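You operate a simulated robot arm through the tools that you are given. There is no shell and no other tool. Be economical: measure what you need, move in short steps, check, and stop when the job is done.

You are at the controls of a simulated robot arm. One attempt, no reset.

Task
Press the timer button three times.
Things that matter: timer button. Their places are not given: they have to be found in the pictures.

The check looks at the end state, three seconds after you hand in, the way a careful person would. Anything else that was tipped, shoved, dropped, spilled or broken makes it a failure.

Robot
A 6-joint arm with a two-finger parallel gripper, fixed in place. Base frame: the origin is at the foot of the arm, x ahead of it, y to its left, z up. Lengths are in m, angles in rad, forces in N, time in s.
Its first joint turns from -1.152 to 1.152 rad. Payload 2.7 kg.
The tool frame sits at the grasp point between the pads (the TCP): z along the fingers, y along the line on which they close. The tips reach 0.023 m beyond it. The gripper opens to 0.094 m. The fingers are 0.038 m wide and 0.01 m thick; the gripper's body (0.054 by 0.096 m) begins 0.039 m behind the TCP.
Orientation is that of the tool frame in the base frame, as a unit quaternion [x, y, z, w]. With the fingers straight down and closing along the base's y, the tool's x points along the base's -x, its y along +y and its z along -z.

Tools
- The arm moves only by the tool send_rows. Its argument "steps" is text: rows parted by semicolons, each of 7 numbers parted by spaces: the shift along the tool's x, y, z in m, then the turn, a rotation vector about the tool's x, y, z in degrees, then the gripper command, from -1 (fully open) to 1 (shut), values between in proportion. In form: dx dy dz ax ay az hand; .... A call has 1 to 8 rows; each row shifts and turns the commanded pose from where the row before left it, along the tool's axes as they then stand. Rows are played at 5 a second. More than 0.05 m and 0.15 rad between two rows, or a gripper value outside its range, and nothing of the call is played. A pose out of reach is approached as far as the arm can. The call stops where the force on the tool passes 40 N (or 10 N more than at its start, if that is more) or the arm is blocked; 0.2 s more then pass. Each finger travels about 0.045 m/s and halts on what it meets, pressing with about 22 N; the grip force reading is that of the motor and also rises with nothing between the fingers. The clock runs only during rows and for 0.2 s after the last one: add rows that do not move to give the fingers time. It gives the time, the measured TCP pose, the force on the tool (base axes), the opening and the grip force at its end, in the units of the frame above (readings bear some noise).
- Cameras (640 x 400 px; columns grow to the right, rows downward): "scene" is fixed at [0.0898, -0.4325, 1.4261]; the picture's right is [0.73, -0.68, 0.00], its down [-0.31, -0.33, -0.89] and it looks along [0.61, 0.65, -0.45] (base axes); focal length 338 px, centre (320, 200). "wrist" rides on the gripper at [-0.039, 0, -0.044] in the tool frame; the picture's right is [0.00, -1.00, 0.00], its down [0.97, 0.00, -0.24] and it looks along [0.24, 0.00, 0.97] (tool axes); focal length 218 px, centre (320, 200).
- capture(camera): a new picture of that camera. The clock stands still meanwhile.
- pixel_to_xyz(camera, pixels): for up to 12 pixels [column, row] of the newest picture of that camera ("zoom" is the newest enlarged one), the place [x, y, z] in the base frame of the surface seen there, good to about 0.002 m, but the place of the scene camera against the robot may be out by one fixed shift of up to 0.025 m in any direction. The clock stands still meanwhile.
- close_up(camera, box): a new picture of the part [left, top, right, bottom] of that camera's present view, enlarged. The clock stands still meanwhile.
- finish_job(): hands the job in; it is judged then, once.

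Work in short steps. Measure before you move; look again where a grasp or a placing could have gone wrong, and mend it. You have 60 turns and 20 pictures in all, those below and enlarged ones among them. Open the gripper and draw the arm clear of the work before you hand the job in, unless the task says otherwise; then end with one line.

The tools are called as name(argument=value, ...) on one line, values as JSON. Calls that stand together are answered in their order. send_rows: Moves the arm, as the interface text tells. Its arguments: {"type":"object","properties":{"steps":{"type":"string"}},"required":["steps"]} The other tools are called the same way: capture (camera) takes a picture; pixel_to_xyz (camera, pixels) gives the place of the surface under pixels of a picture; close_up (camera, box) takes an enlarged picture of a part of a camera's view; finish_job () hands the job in.

At the start:

```text
time_s: 0.0
tcp_pos: [0.4009, 0.1599, 1.1328]
ee_rot: [0.0, 1.0, 0.001, 0.001]
contact_force: [0.5, 0.2, 0.0]
width: 0.0942
grasp_force: 0.0
```

scene: 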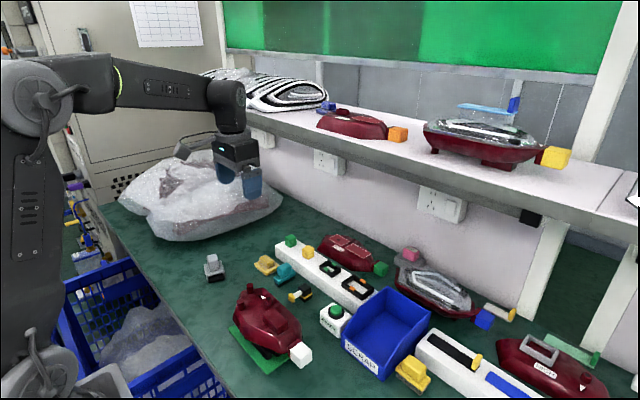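
wrist: 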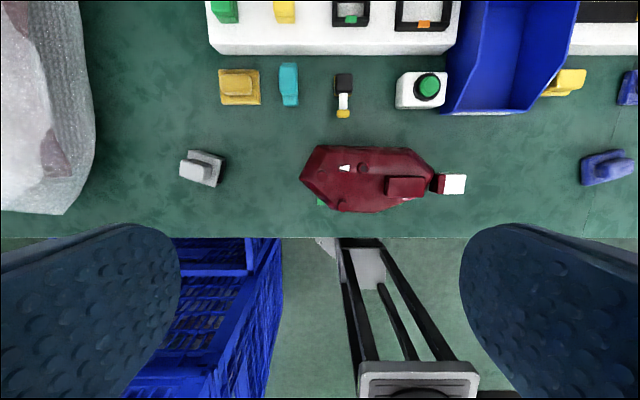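

The green button on a white box appears at scene (335,312) and wrist (427,87); it is probably the timer. I'll look closer and measure it.

close_up(camera="scene", box=[260, 230, 420, 350])

close_up(camera="wrist", box=[360, 40, 500, 130])

pixel_to_xyz(camera="wrist", pixels=[[427, 85], [420, 85], [434, 85], [427, 79], [427, 92], [403, 90], [440, 104], [405, 115], [462, 100], [344, 100], [405, 187], [455, 183]])

```text
3.33 times, centred on (340, 290) of scene
```

zoom: 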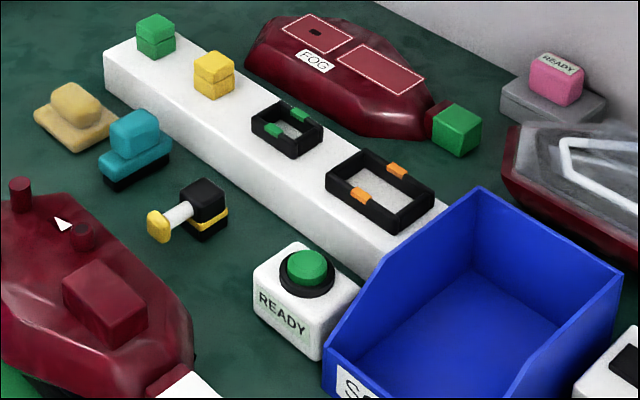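

```text
4.44 times, centred on (430, 85) of wrist
```

zoom: 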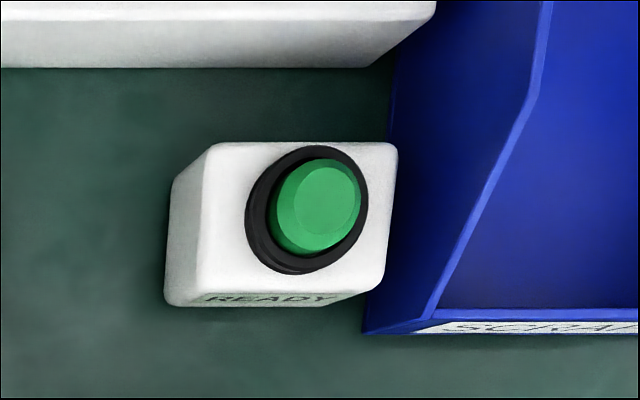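

```text
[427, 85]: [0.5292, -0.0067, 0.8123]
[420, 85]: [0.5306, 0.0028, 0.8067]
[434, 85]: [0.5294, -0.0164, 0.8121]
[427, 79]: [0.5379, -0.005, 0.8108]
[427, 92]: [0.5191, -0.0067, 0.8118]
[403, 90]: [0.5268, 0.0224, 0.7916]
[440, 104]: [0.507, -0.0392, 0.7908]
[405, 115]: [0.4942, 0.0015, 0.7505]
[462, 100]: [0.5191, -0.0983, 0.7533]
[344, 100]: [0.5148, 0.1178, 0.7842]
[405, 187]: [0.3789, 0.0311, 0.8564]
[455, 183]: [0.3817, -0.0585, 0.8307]
```

The green button's box is labelled READY, and there is also a pink READY object, so I'll check the other objects before deciding. The wrist measurement also puts the table at z≈0.75, not 0.812, so I'll cross-check it with the scene camera.

close_up(camera="scene", box=[380, 230, 640, 400])

close_up(camera="scene", box=[190, 225, 350, 330])

pixel_to_xyz(camera="scene", pixels=[[336, 310], [331, 322], [315, 340], [220, 300], [340, 283], [300, 293], [213, 262], [410, 255], [380, 295], [402, 290], [345, 338]])

```text
2.35 times, centred on (510, 315) of scene
```

zoom: 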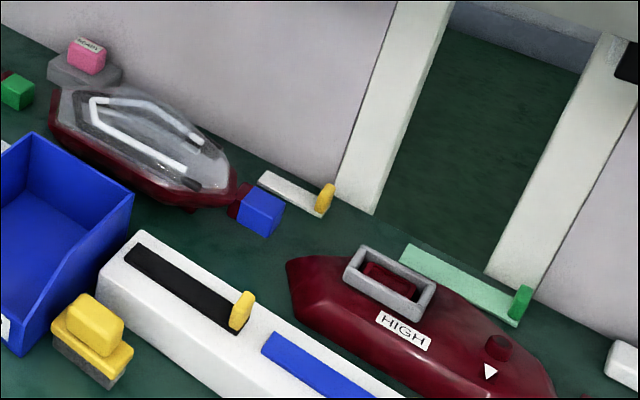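

```text
3.81 times, centred on (270, 278) of scene
```

zoom: 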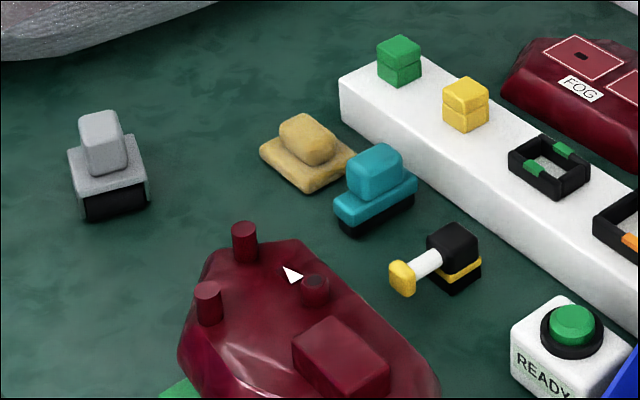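

```text
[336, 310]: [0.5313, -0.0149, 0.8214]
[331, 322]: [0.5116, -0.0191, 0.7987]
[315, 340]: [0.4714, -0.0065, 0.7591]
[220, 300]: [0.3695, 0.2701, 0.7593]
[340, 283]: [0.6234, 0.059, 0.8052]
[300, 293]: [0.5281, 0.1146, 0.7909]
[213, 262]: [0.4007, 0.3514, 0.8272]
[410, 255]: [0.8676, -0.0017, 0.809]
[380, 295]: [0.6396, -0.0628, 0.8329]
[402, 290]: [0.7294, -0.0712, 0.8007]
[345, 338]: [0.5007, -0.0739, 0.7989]
```

Both cameras agree: the table is at about 0.755, and the green cap's top is at about (0.530, -0.012, 0.812). It is the only reachable push button. I'll shut the gripper and move above it at TCP z≈0.97, then re-measure.

send_rows(steps="-0.0162 -0.0215 0.02 0 0 0 1;-0.0162 -0.0215 0.02 0 0 0 1;-0.0162 -0.0215 0.02 0 0 0 1;-0.0162 -0.0215 0.02 0 0 0 1;-0.0162 -0.0215 0.02 0 0 0 1;-0.0162 -0.0215 0.02 0 0 0 1;-0.0162 -0.0215 0.02 0 0 0 1;-0.0162 -0.0215 0.02 0 0 0 1")

capture(camera="wrist")

```text
time_s: 1.8
tcp_pos: [0.5302, -0.0126, 0.9708]
ee_rot: [0.001, 1.0, 0.0, 0.002]
contact_force: [0.7, 0.5, -0.4]
width: 0.0001
grasp_force: 21.6
```

```text
13 pictures are left
```

wrist: 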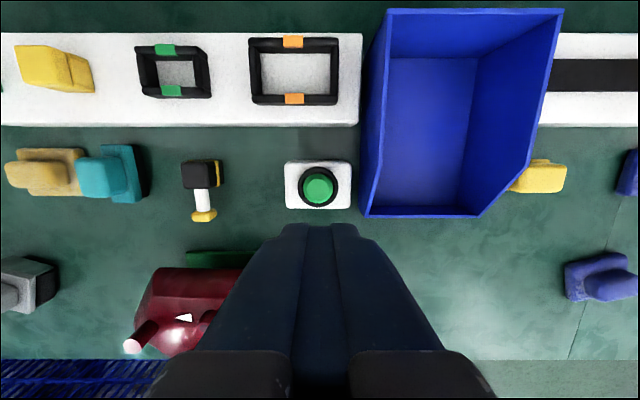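

The cap is now at (318,187), directly below the fingertips. I'll measure its centre and height again.

pixel_to_xyz(camera="wrist", pixels=[[318, 186], [306, 186], [331, 186], [318, 175], [318, 199], [292, 186], [346, 186], [318, 206], [340, 230], [372, 190]])

close_up(camera="wrist", box=[270, 145, 370, 225])

```text
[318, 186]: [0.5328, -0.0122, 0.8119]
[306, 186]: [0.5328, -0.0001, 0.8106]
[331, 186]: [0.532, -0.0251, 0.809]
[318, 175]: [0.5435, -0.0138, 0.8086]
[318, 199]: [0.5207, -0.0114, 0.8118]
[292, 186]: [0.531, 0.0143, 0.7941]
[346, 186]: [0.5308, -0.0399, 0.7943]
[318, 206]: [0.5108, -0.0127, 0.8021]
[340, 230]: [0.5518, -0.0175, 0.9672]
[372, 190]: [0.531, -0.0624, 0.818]
```

```text
5.00 times, centred on (320, 185) of wrist
```

zoom: 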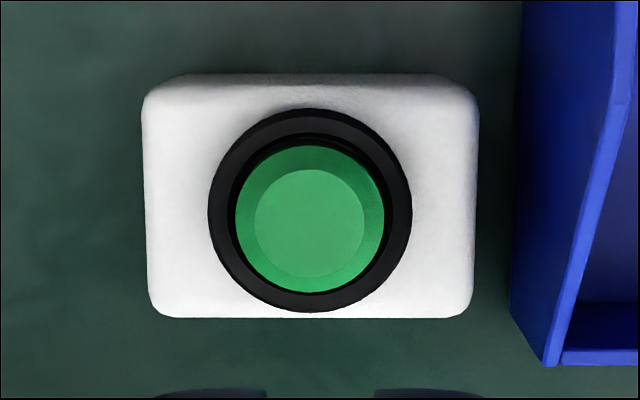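

The cap is centred at about (0.532, -0.0125) with its top at 0.812 and the ring at about 0.802. I'll descend until the tips are about 1 cm above it.

send_rows(steps="-0.002 0 0.03 0 0 0 1;0 0 0.03 0 0 0 1;0 0 0.03 0 0 0 1;0 0 0.025 0 0 0 1;0 0 0.01 0 0 0 1;0 0 0 0 0 0 1")

```text
time_s: 3.2
tcp_pos: [0.5328, -0.0124, 0.8483]
ee_rot: [0.0, 1.0, 0.0, 0.001]
contact_force: [-0.1, 0.0, 0.6]
width: 0.0
grasp_force: 22.1
```

The tips are at about 0.825 with no contact. I'll lower in small steps to find the contact point and see how the button responds.

send_rows(steps="0 0 0.004 0 0 0 1;0 0 0.003 0 0 0 1;0 0 0.003 0 0 0 1;0 0 0.002 0 0 0 1;0 0 0 0 0 0 1")

```text
time_s: 4.4
tcp_pos: [0.5336, -0.0134, 0.836]
ee_rot: [0.0, 1.0, 0.0, 0.0]
contact_force: [-0.6, -0.1, -0.5]
width: 0.0002
grasp_force: 21.4
```

The tips are at about 0.813, just above the cap, with no force yet. I'll press in 1 mm steps.

send_rows(steps="0 0 0.001 0 0 0 1;0 0 0.001 0 0 0 1;0 0 0.001 0 0 0 1;0 0 0 0 0 0 1")

```text
time_s: 5.4
tcp_pos: [0.5324, -0.0126, 0.8324]
ee_rot: [0.0, 1.0, 0.0, 0.002]
contact_force: [-0.4, 1.0, 0.8]
width: 0.0001
grasp_force: 22.4
```

The tips are at about 0.8094 with only about 1 N, so I'll keep pressing.

send_rows(steps="0 0 0.001 0 0 0 1;0 0 0.001 0 0 0 1;0 0 0 0 0 0 1")

close_up(camera="scene", box=[290, 270, 390, 350])

```text
time_s: 6.2
tcp_pos: [0.5319, -0.0138, 0.8316]
ee_rot: [0.0, 1.0, 0.0, 0.0]
contact_force: [0.7, -1.4, 2.1]
width: 0.0
grasp_force: 22.1
```

```text
5.00 times, centred on (340, 310) of scene
```

zoom: 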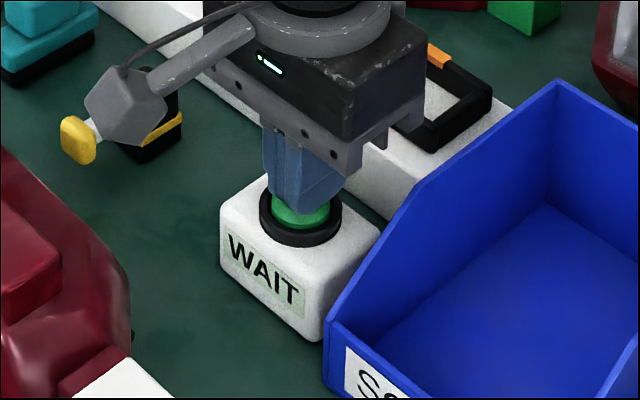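

The display now reads WAIT, so the press registered and the button seems to have a lockout. I'll release to well above the cap and look for READY.

send_rows(steps="0 0 -0.008 0 0 0 1;0 0 -0.007 0 0 0 1;0 0 0 0 0 0 1")

close_up(camera="scene", box=[290, 270, 390, 350])

```text
time_s: 7.0
tcp_pos: [0.531, -0.0113, 0.8454]
ee_rot: [0.0, 1.0, 0.001, 0.001]
contact_force: [0.4, 0.1, -0.1]
width: 0.0
grasp_force: 22.0
```

```text
5.00 times, centred on (340, 310) of scene
```

zoom: 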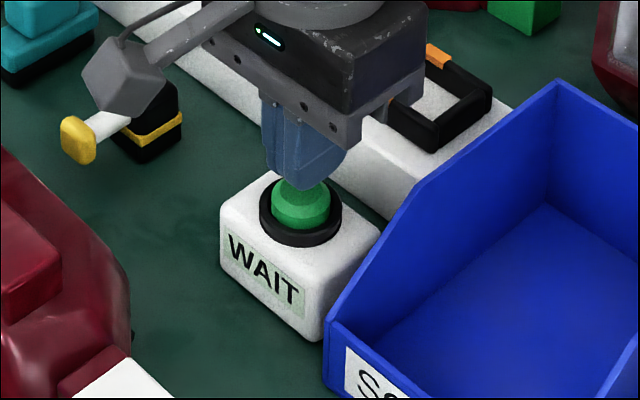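

The cap is free but the display still reads WAIT. I'll let time pass (about 1.8 s) and look again.

send_rows(steps="0 0 0 0 0 0 1;0 0 0 0 0 0 1;0 0 0 0 0 0 1;0 0 0 0 0 0 1;0 0 0 0 0 0 1;0 0 0 0 0 0 1;0 0 0 0 0 0 1;0 0 0 0 0 0 1")

close_up(camera="scene", box=[290, 270, 390, 350])

```text
time_s: 8.8
tcp_pos: [0.5313, -0.0115, 0.8472]
ee_rot: [0.0, 1.0, 0.0, 0.002]
contact_force: [1.0, -0.4, -0.4]
width: 0.0
grasp_force: 22.1
```

```text
5.00 times, centred on (340, 310) of scene
```

zoom: 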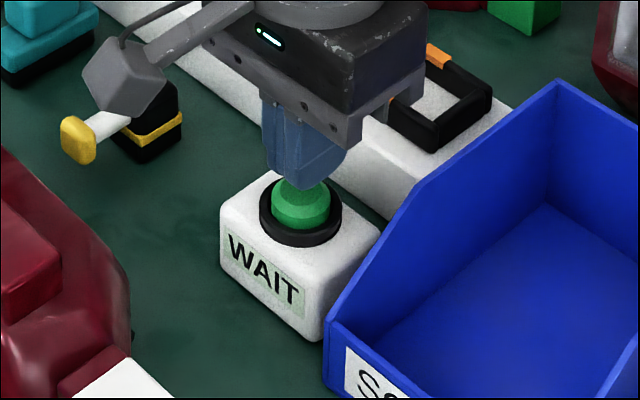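

It still reads WAIT, so I'll wait several more seconds before the next look.

send_rows(steps="0 0 0 0 0 0 1;0 0 0 0 0 0 1;0 0 0 0 0 0 1;0 0 0 0 0 0 1;0 0 0 0 0 0 1;0 0 0 0 0 0 1;0 0 0 0 0 0 1;0 0 0 0 0 0 1")

send_rows(steps="0 0 0 0 0 0 1;0 0 0 0 0 0 1;0 0 0 0 0 0 1;0 0 0 0 0 0 1;0 0 0 0 0 0 1;0 0 0 0 0 0 1;0 0 0 0 0 0 1;0 0 0 0 0 0 1")

close_up(camera="scene", box=[290, 270, 390, 350])

```text
time_s: 10.6
tcp_pos: [0.5327, -0.0117, 0.8458]
ee_rot: [0.0, 1.0, 0.0, 0.001]
contact_force: [-0.5, -0.3, -0.1]
width: 0.0
grasp_force: 22.0
```

```text
time_s: 12.4
tcp_pos: [0.5326, -0.0114, 0.8454]
ee_rot: [0.0, 1.0, 0.0, 0.0]
contact_force: [-0.6, -0.1, -0.2]
width: 0.0
grasp_force: 22.2
```

```text
5.00 times, centred on (340, 310) of scene
```

zoom: 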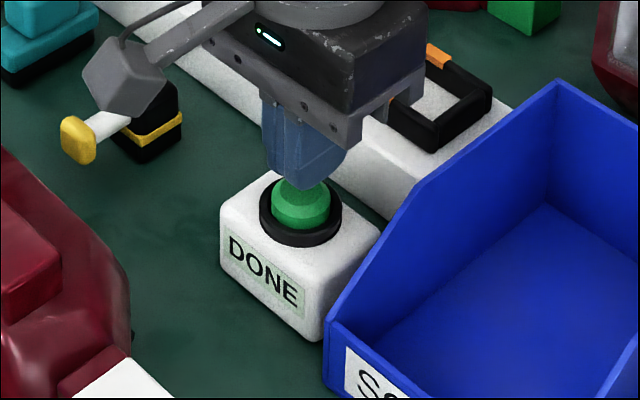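

The display now reads DONE, so the first press ran a full cycle. Now the second press: down 16 mm, hold, release, then check the display.

send_rows(steps="0 0 0.009 0 0 0 1;0 0 0.004 0 0 0 1;0 0 0.003 0 0 0 1;0 0 0 0 0 0 1;0 0 0 0 0 0 1")

send_rows(steps="0 0 -0.008 0 0 0 1;0 0 -0.008 0 0 0 1;0 0 0 0 0 0 1")

close_up(camera="scene", box=[290, 270, 390, 350])

```text
time_s: 13.6
tcp_pos: [0.5324, -0.0119, 0.8296]
ee_rot: [0.0, 1.0, 0.0, 0.002]
contact_force: [-0.3, 0.4, 2.9]
width: 0.0
grasp_force: 22.5
```

```text
time_s: 14.4
tcp_pos: [0.5328, -0.013, 0.8465]
ee_rot: [0.0, 1.0, 0.0, 0.001]
contact_force: [0.3, 0.4, -0.7]
width: 0.0
grasp_force: 21.8
```

```text
5.00 times, centred on (340, 310) of scene
```

zoom: 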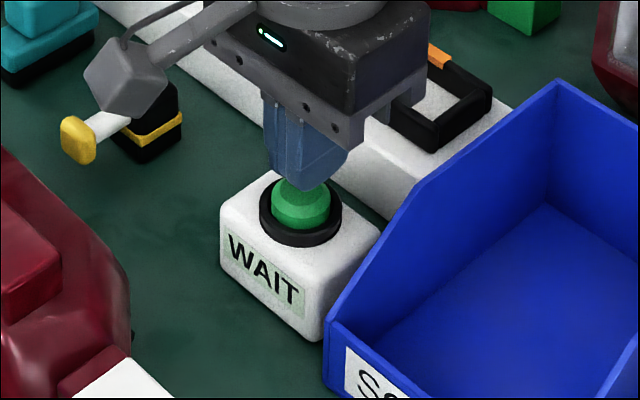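

The second press registered (WAIT again). I'll wait for that cycle to finish and confirm DONE before the third press.

send_rows(steps="0 0 0 0 0 0 1;0 0 0 0 0 0 1;0 0 0 0 0 0 1;0 0 0 0 0 0 1;0 0 0 0 0 0 1;0 0 0 0 0 0 1;0 0 0 0 0 0 1;0 0 0 0 0 0 1")

send_rows(steps="0 0 0 0 0 0 1;0 0 0 0 0 0 1;0 0 0 0 0 0 1;0 0 0 0 0 0 1;0 0 0 0 0 0 1;0 0 0 0 0 0 1;0 0 0 0 0 0 1;0 0 0 0 0 0 1")

send_rows(steps="0 0 0 0 0 0 1;0 0 0 0 0 0 1;0 0 0 0 0 0 1;0 0 0 0 0 0 1;0 0 0 0 0 0 1;0 0 0 0 0 0 1;0 0 0 0 0 0 1;0 0 0 0 0 0 1")

close_up(camera="scene", box=[290, 270, 390, 350])

```text
time_s: 16.2
tcp_pos: [0.5331, -0.0117, 0.8459]
ee_rot: [0.0, 1.0, 0.0, 0.001]
contact_force: [-0.1, 0.0, 0.5]
width: 0.0
grasp_force: 21.7
```

```text
time_s: 18.0
tcp_pos: [0.5314, -0.0123, 0.8456]
ee_rot: [-0.001, 1.0, 0.001, 0.0]
contact_force: [-0.4, 0.3, -1.0]
width: 0.0002
grasp_force: 22.2
```

```text
time_s: 19.8
tcp_pos: [0.5335, -0.0125, 0.8456]
ee_rot: [0.0, 1.0, 0.0, 0.001]
contact_force: [-0.3, 0.5, 0.2]
width: 0.0
grasp_force: 22.1
```

```text
5.00 times, centred on (340, 310) of scene
```

zoom: 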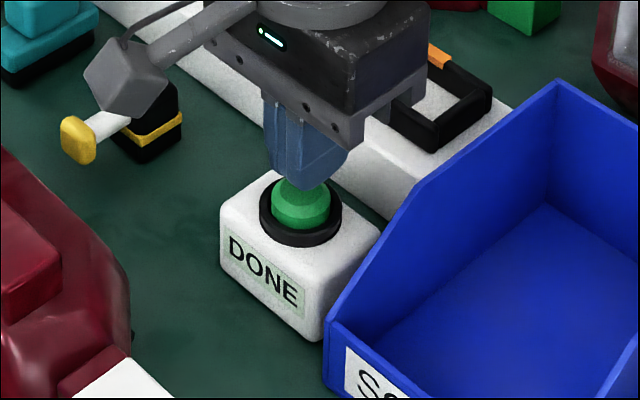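

It reads DONE again, so two presses are in. Now the third, the same way.

send_rows(steps="0 0 0.009 0 0 0 1;0 0 0.004 0 0 0 1;0 0 0.003 0 0 0 1;0 0 0 0 0 0 1;0 0 0 0 0 0 1")

send_rows(steps="0 0 -0.008 0 0 0 1;0 0 -0.008 0 0 0 1;0 0 -0.03 0 0 0 1;0 0 -0.04 0 0 0 1;0 0 -0.04 0 0 0 1;0 0 -0.03 0 0 0 1")

close_up(camera="scene", box=[290, 270, 390, 350])

```text
time_s: 21.0
tcp_pos: [0.5325, -0.0129, 0.8299]
ee_rot: [0.0, 1.0, -0.001, 0.001]
contact_force: [-1.2, -1.3, 1.9]
width: 0.0001
grasp_force: 21.9
```

```text
time_s: 22.4
tcp_pos: [0.5331, -0.0145, 0.9865]
ee_rot: [0.0, 1.0, 0.0, 0.002]
contact_force: [0.2, 0.1, -0.2]
width: 0.0
grasp_force: 22.1
```

```text
5.00 times, centred on (340, 310) of scene
```

zoom: 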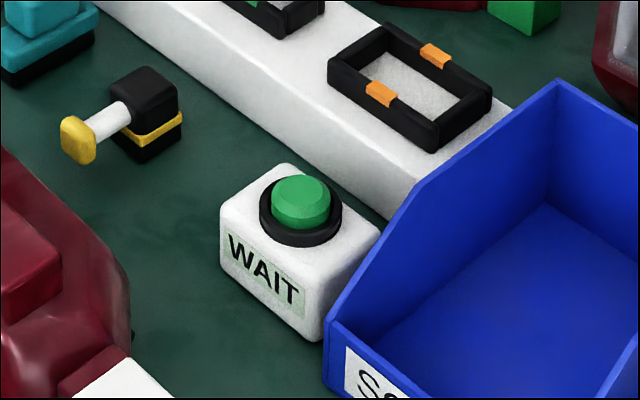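

The third press registered (WAIT) and the arm is clear. I'll open the gripper, raise a little more, and wait for the cycle to end before handing in.

send_rows(steps="0 0 -0.03 0 0 0 0;0 0 -0.03 0 0 0 -1;0 0 0 0 0 0 -1;0 0 0 0 0 0 -1;0 0 0 0 0 0 -1;0 0 0 0 0 0 -1;0 0 0 0 0 0 -1;0 0 0 0 0 0 -1")

send_rows(steps="0 0 0 0 0 0 -1;0 0 0 0 0 0 -1;0 0 0 0 0 0 -1;0 0 0 0 0 0 -1;0 0 0 0 0 0 -1;0 0 0 0 0 0 -1;0 0 0 0 0 0 -1;0 0 0 0 0 0 -1")

send_rows(steps="0 0 0 0 0 0 -1;0 0 0 0 0 0 -1;0 0 0 0 0 0 -1;0 0 0 0 0 0 -1;0 0 0 0 0 0 -1;0 0 0 0 0 0 -1;0 0 0 0 0 0 -1;0 0 0 0 0 0 -1")

capture(camera="scene")

```text
time_s: 24.2
tcp_pos: [0.5324, -0.0134, 1.0458]
ee_rot: [0.0, 1.0, 0.001, 0.002]
contact_force: [0.9, 0.3, 0.1]
width: 0.0938
grasp_force: 0.1
```

```text
time_s: 26.0
tcp_pos: [0.5312, -0.0136, 1.0472]
ee_rot: [0.0, 1.0, 0.0, 0.001]
contact_force: [-0.3, 0.5, -0.2]
width: 0.0939
grasp_force: 0.1
```

```text
time_s: 27.8
tcp_pos: [0.5321, -0.0135, 1.0454]
ee_rot: [-0.001, 1.0, 0.0, 0.001]
contact_force: [0.2, 0.1, -0.1]
width: 0.094
grasp_force: 0.0
```

```text
4 pictures are left
```

scene: 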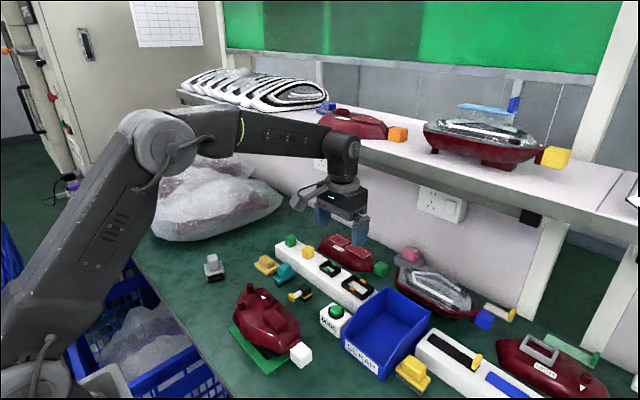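

Nothing was disturbed, the gripper is open and the arm is clear. I'll take one last look at the label.

close_up(camera="scene", box=[290, 270, 390, 350])

```text
5.00 times, centred on (340, 310) of scene
```

zoom: 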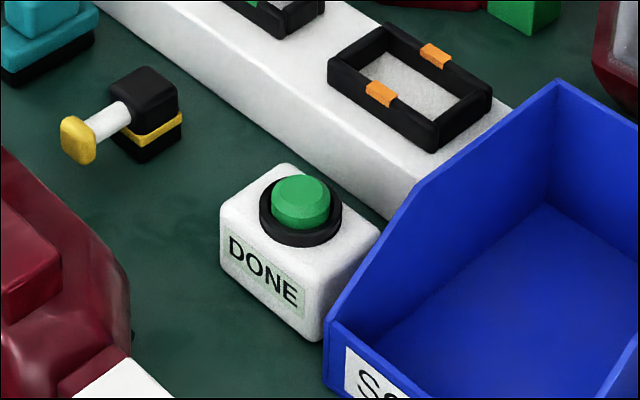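

The display reads DONE after the third press, so I'm handing in.

finish_job()

```text
The job is handed in.
```

I pressed the timer button (the green one on the white box) three times; after each press the display went to WAIT and then DONE, nothing else was disturbed, and the arm is clear with the gripper open.
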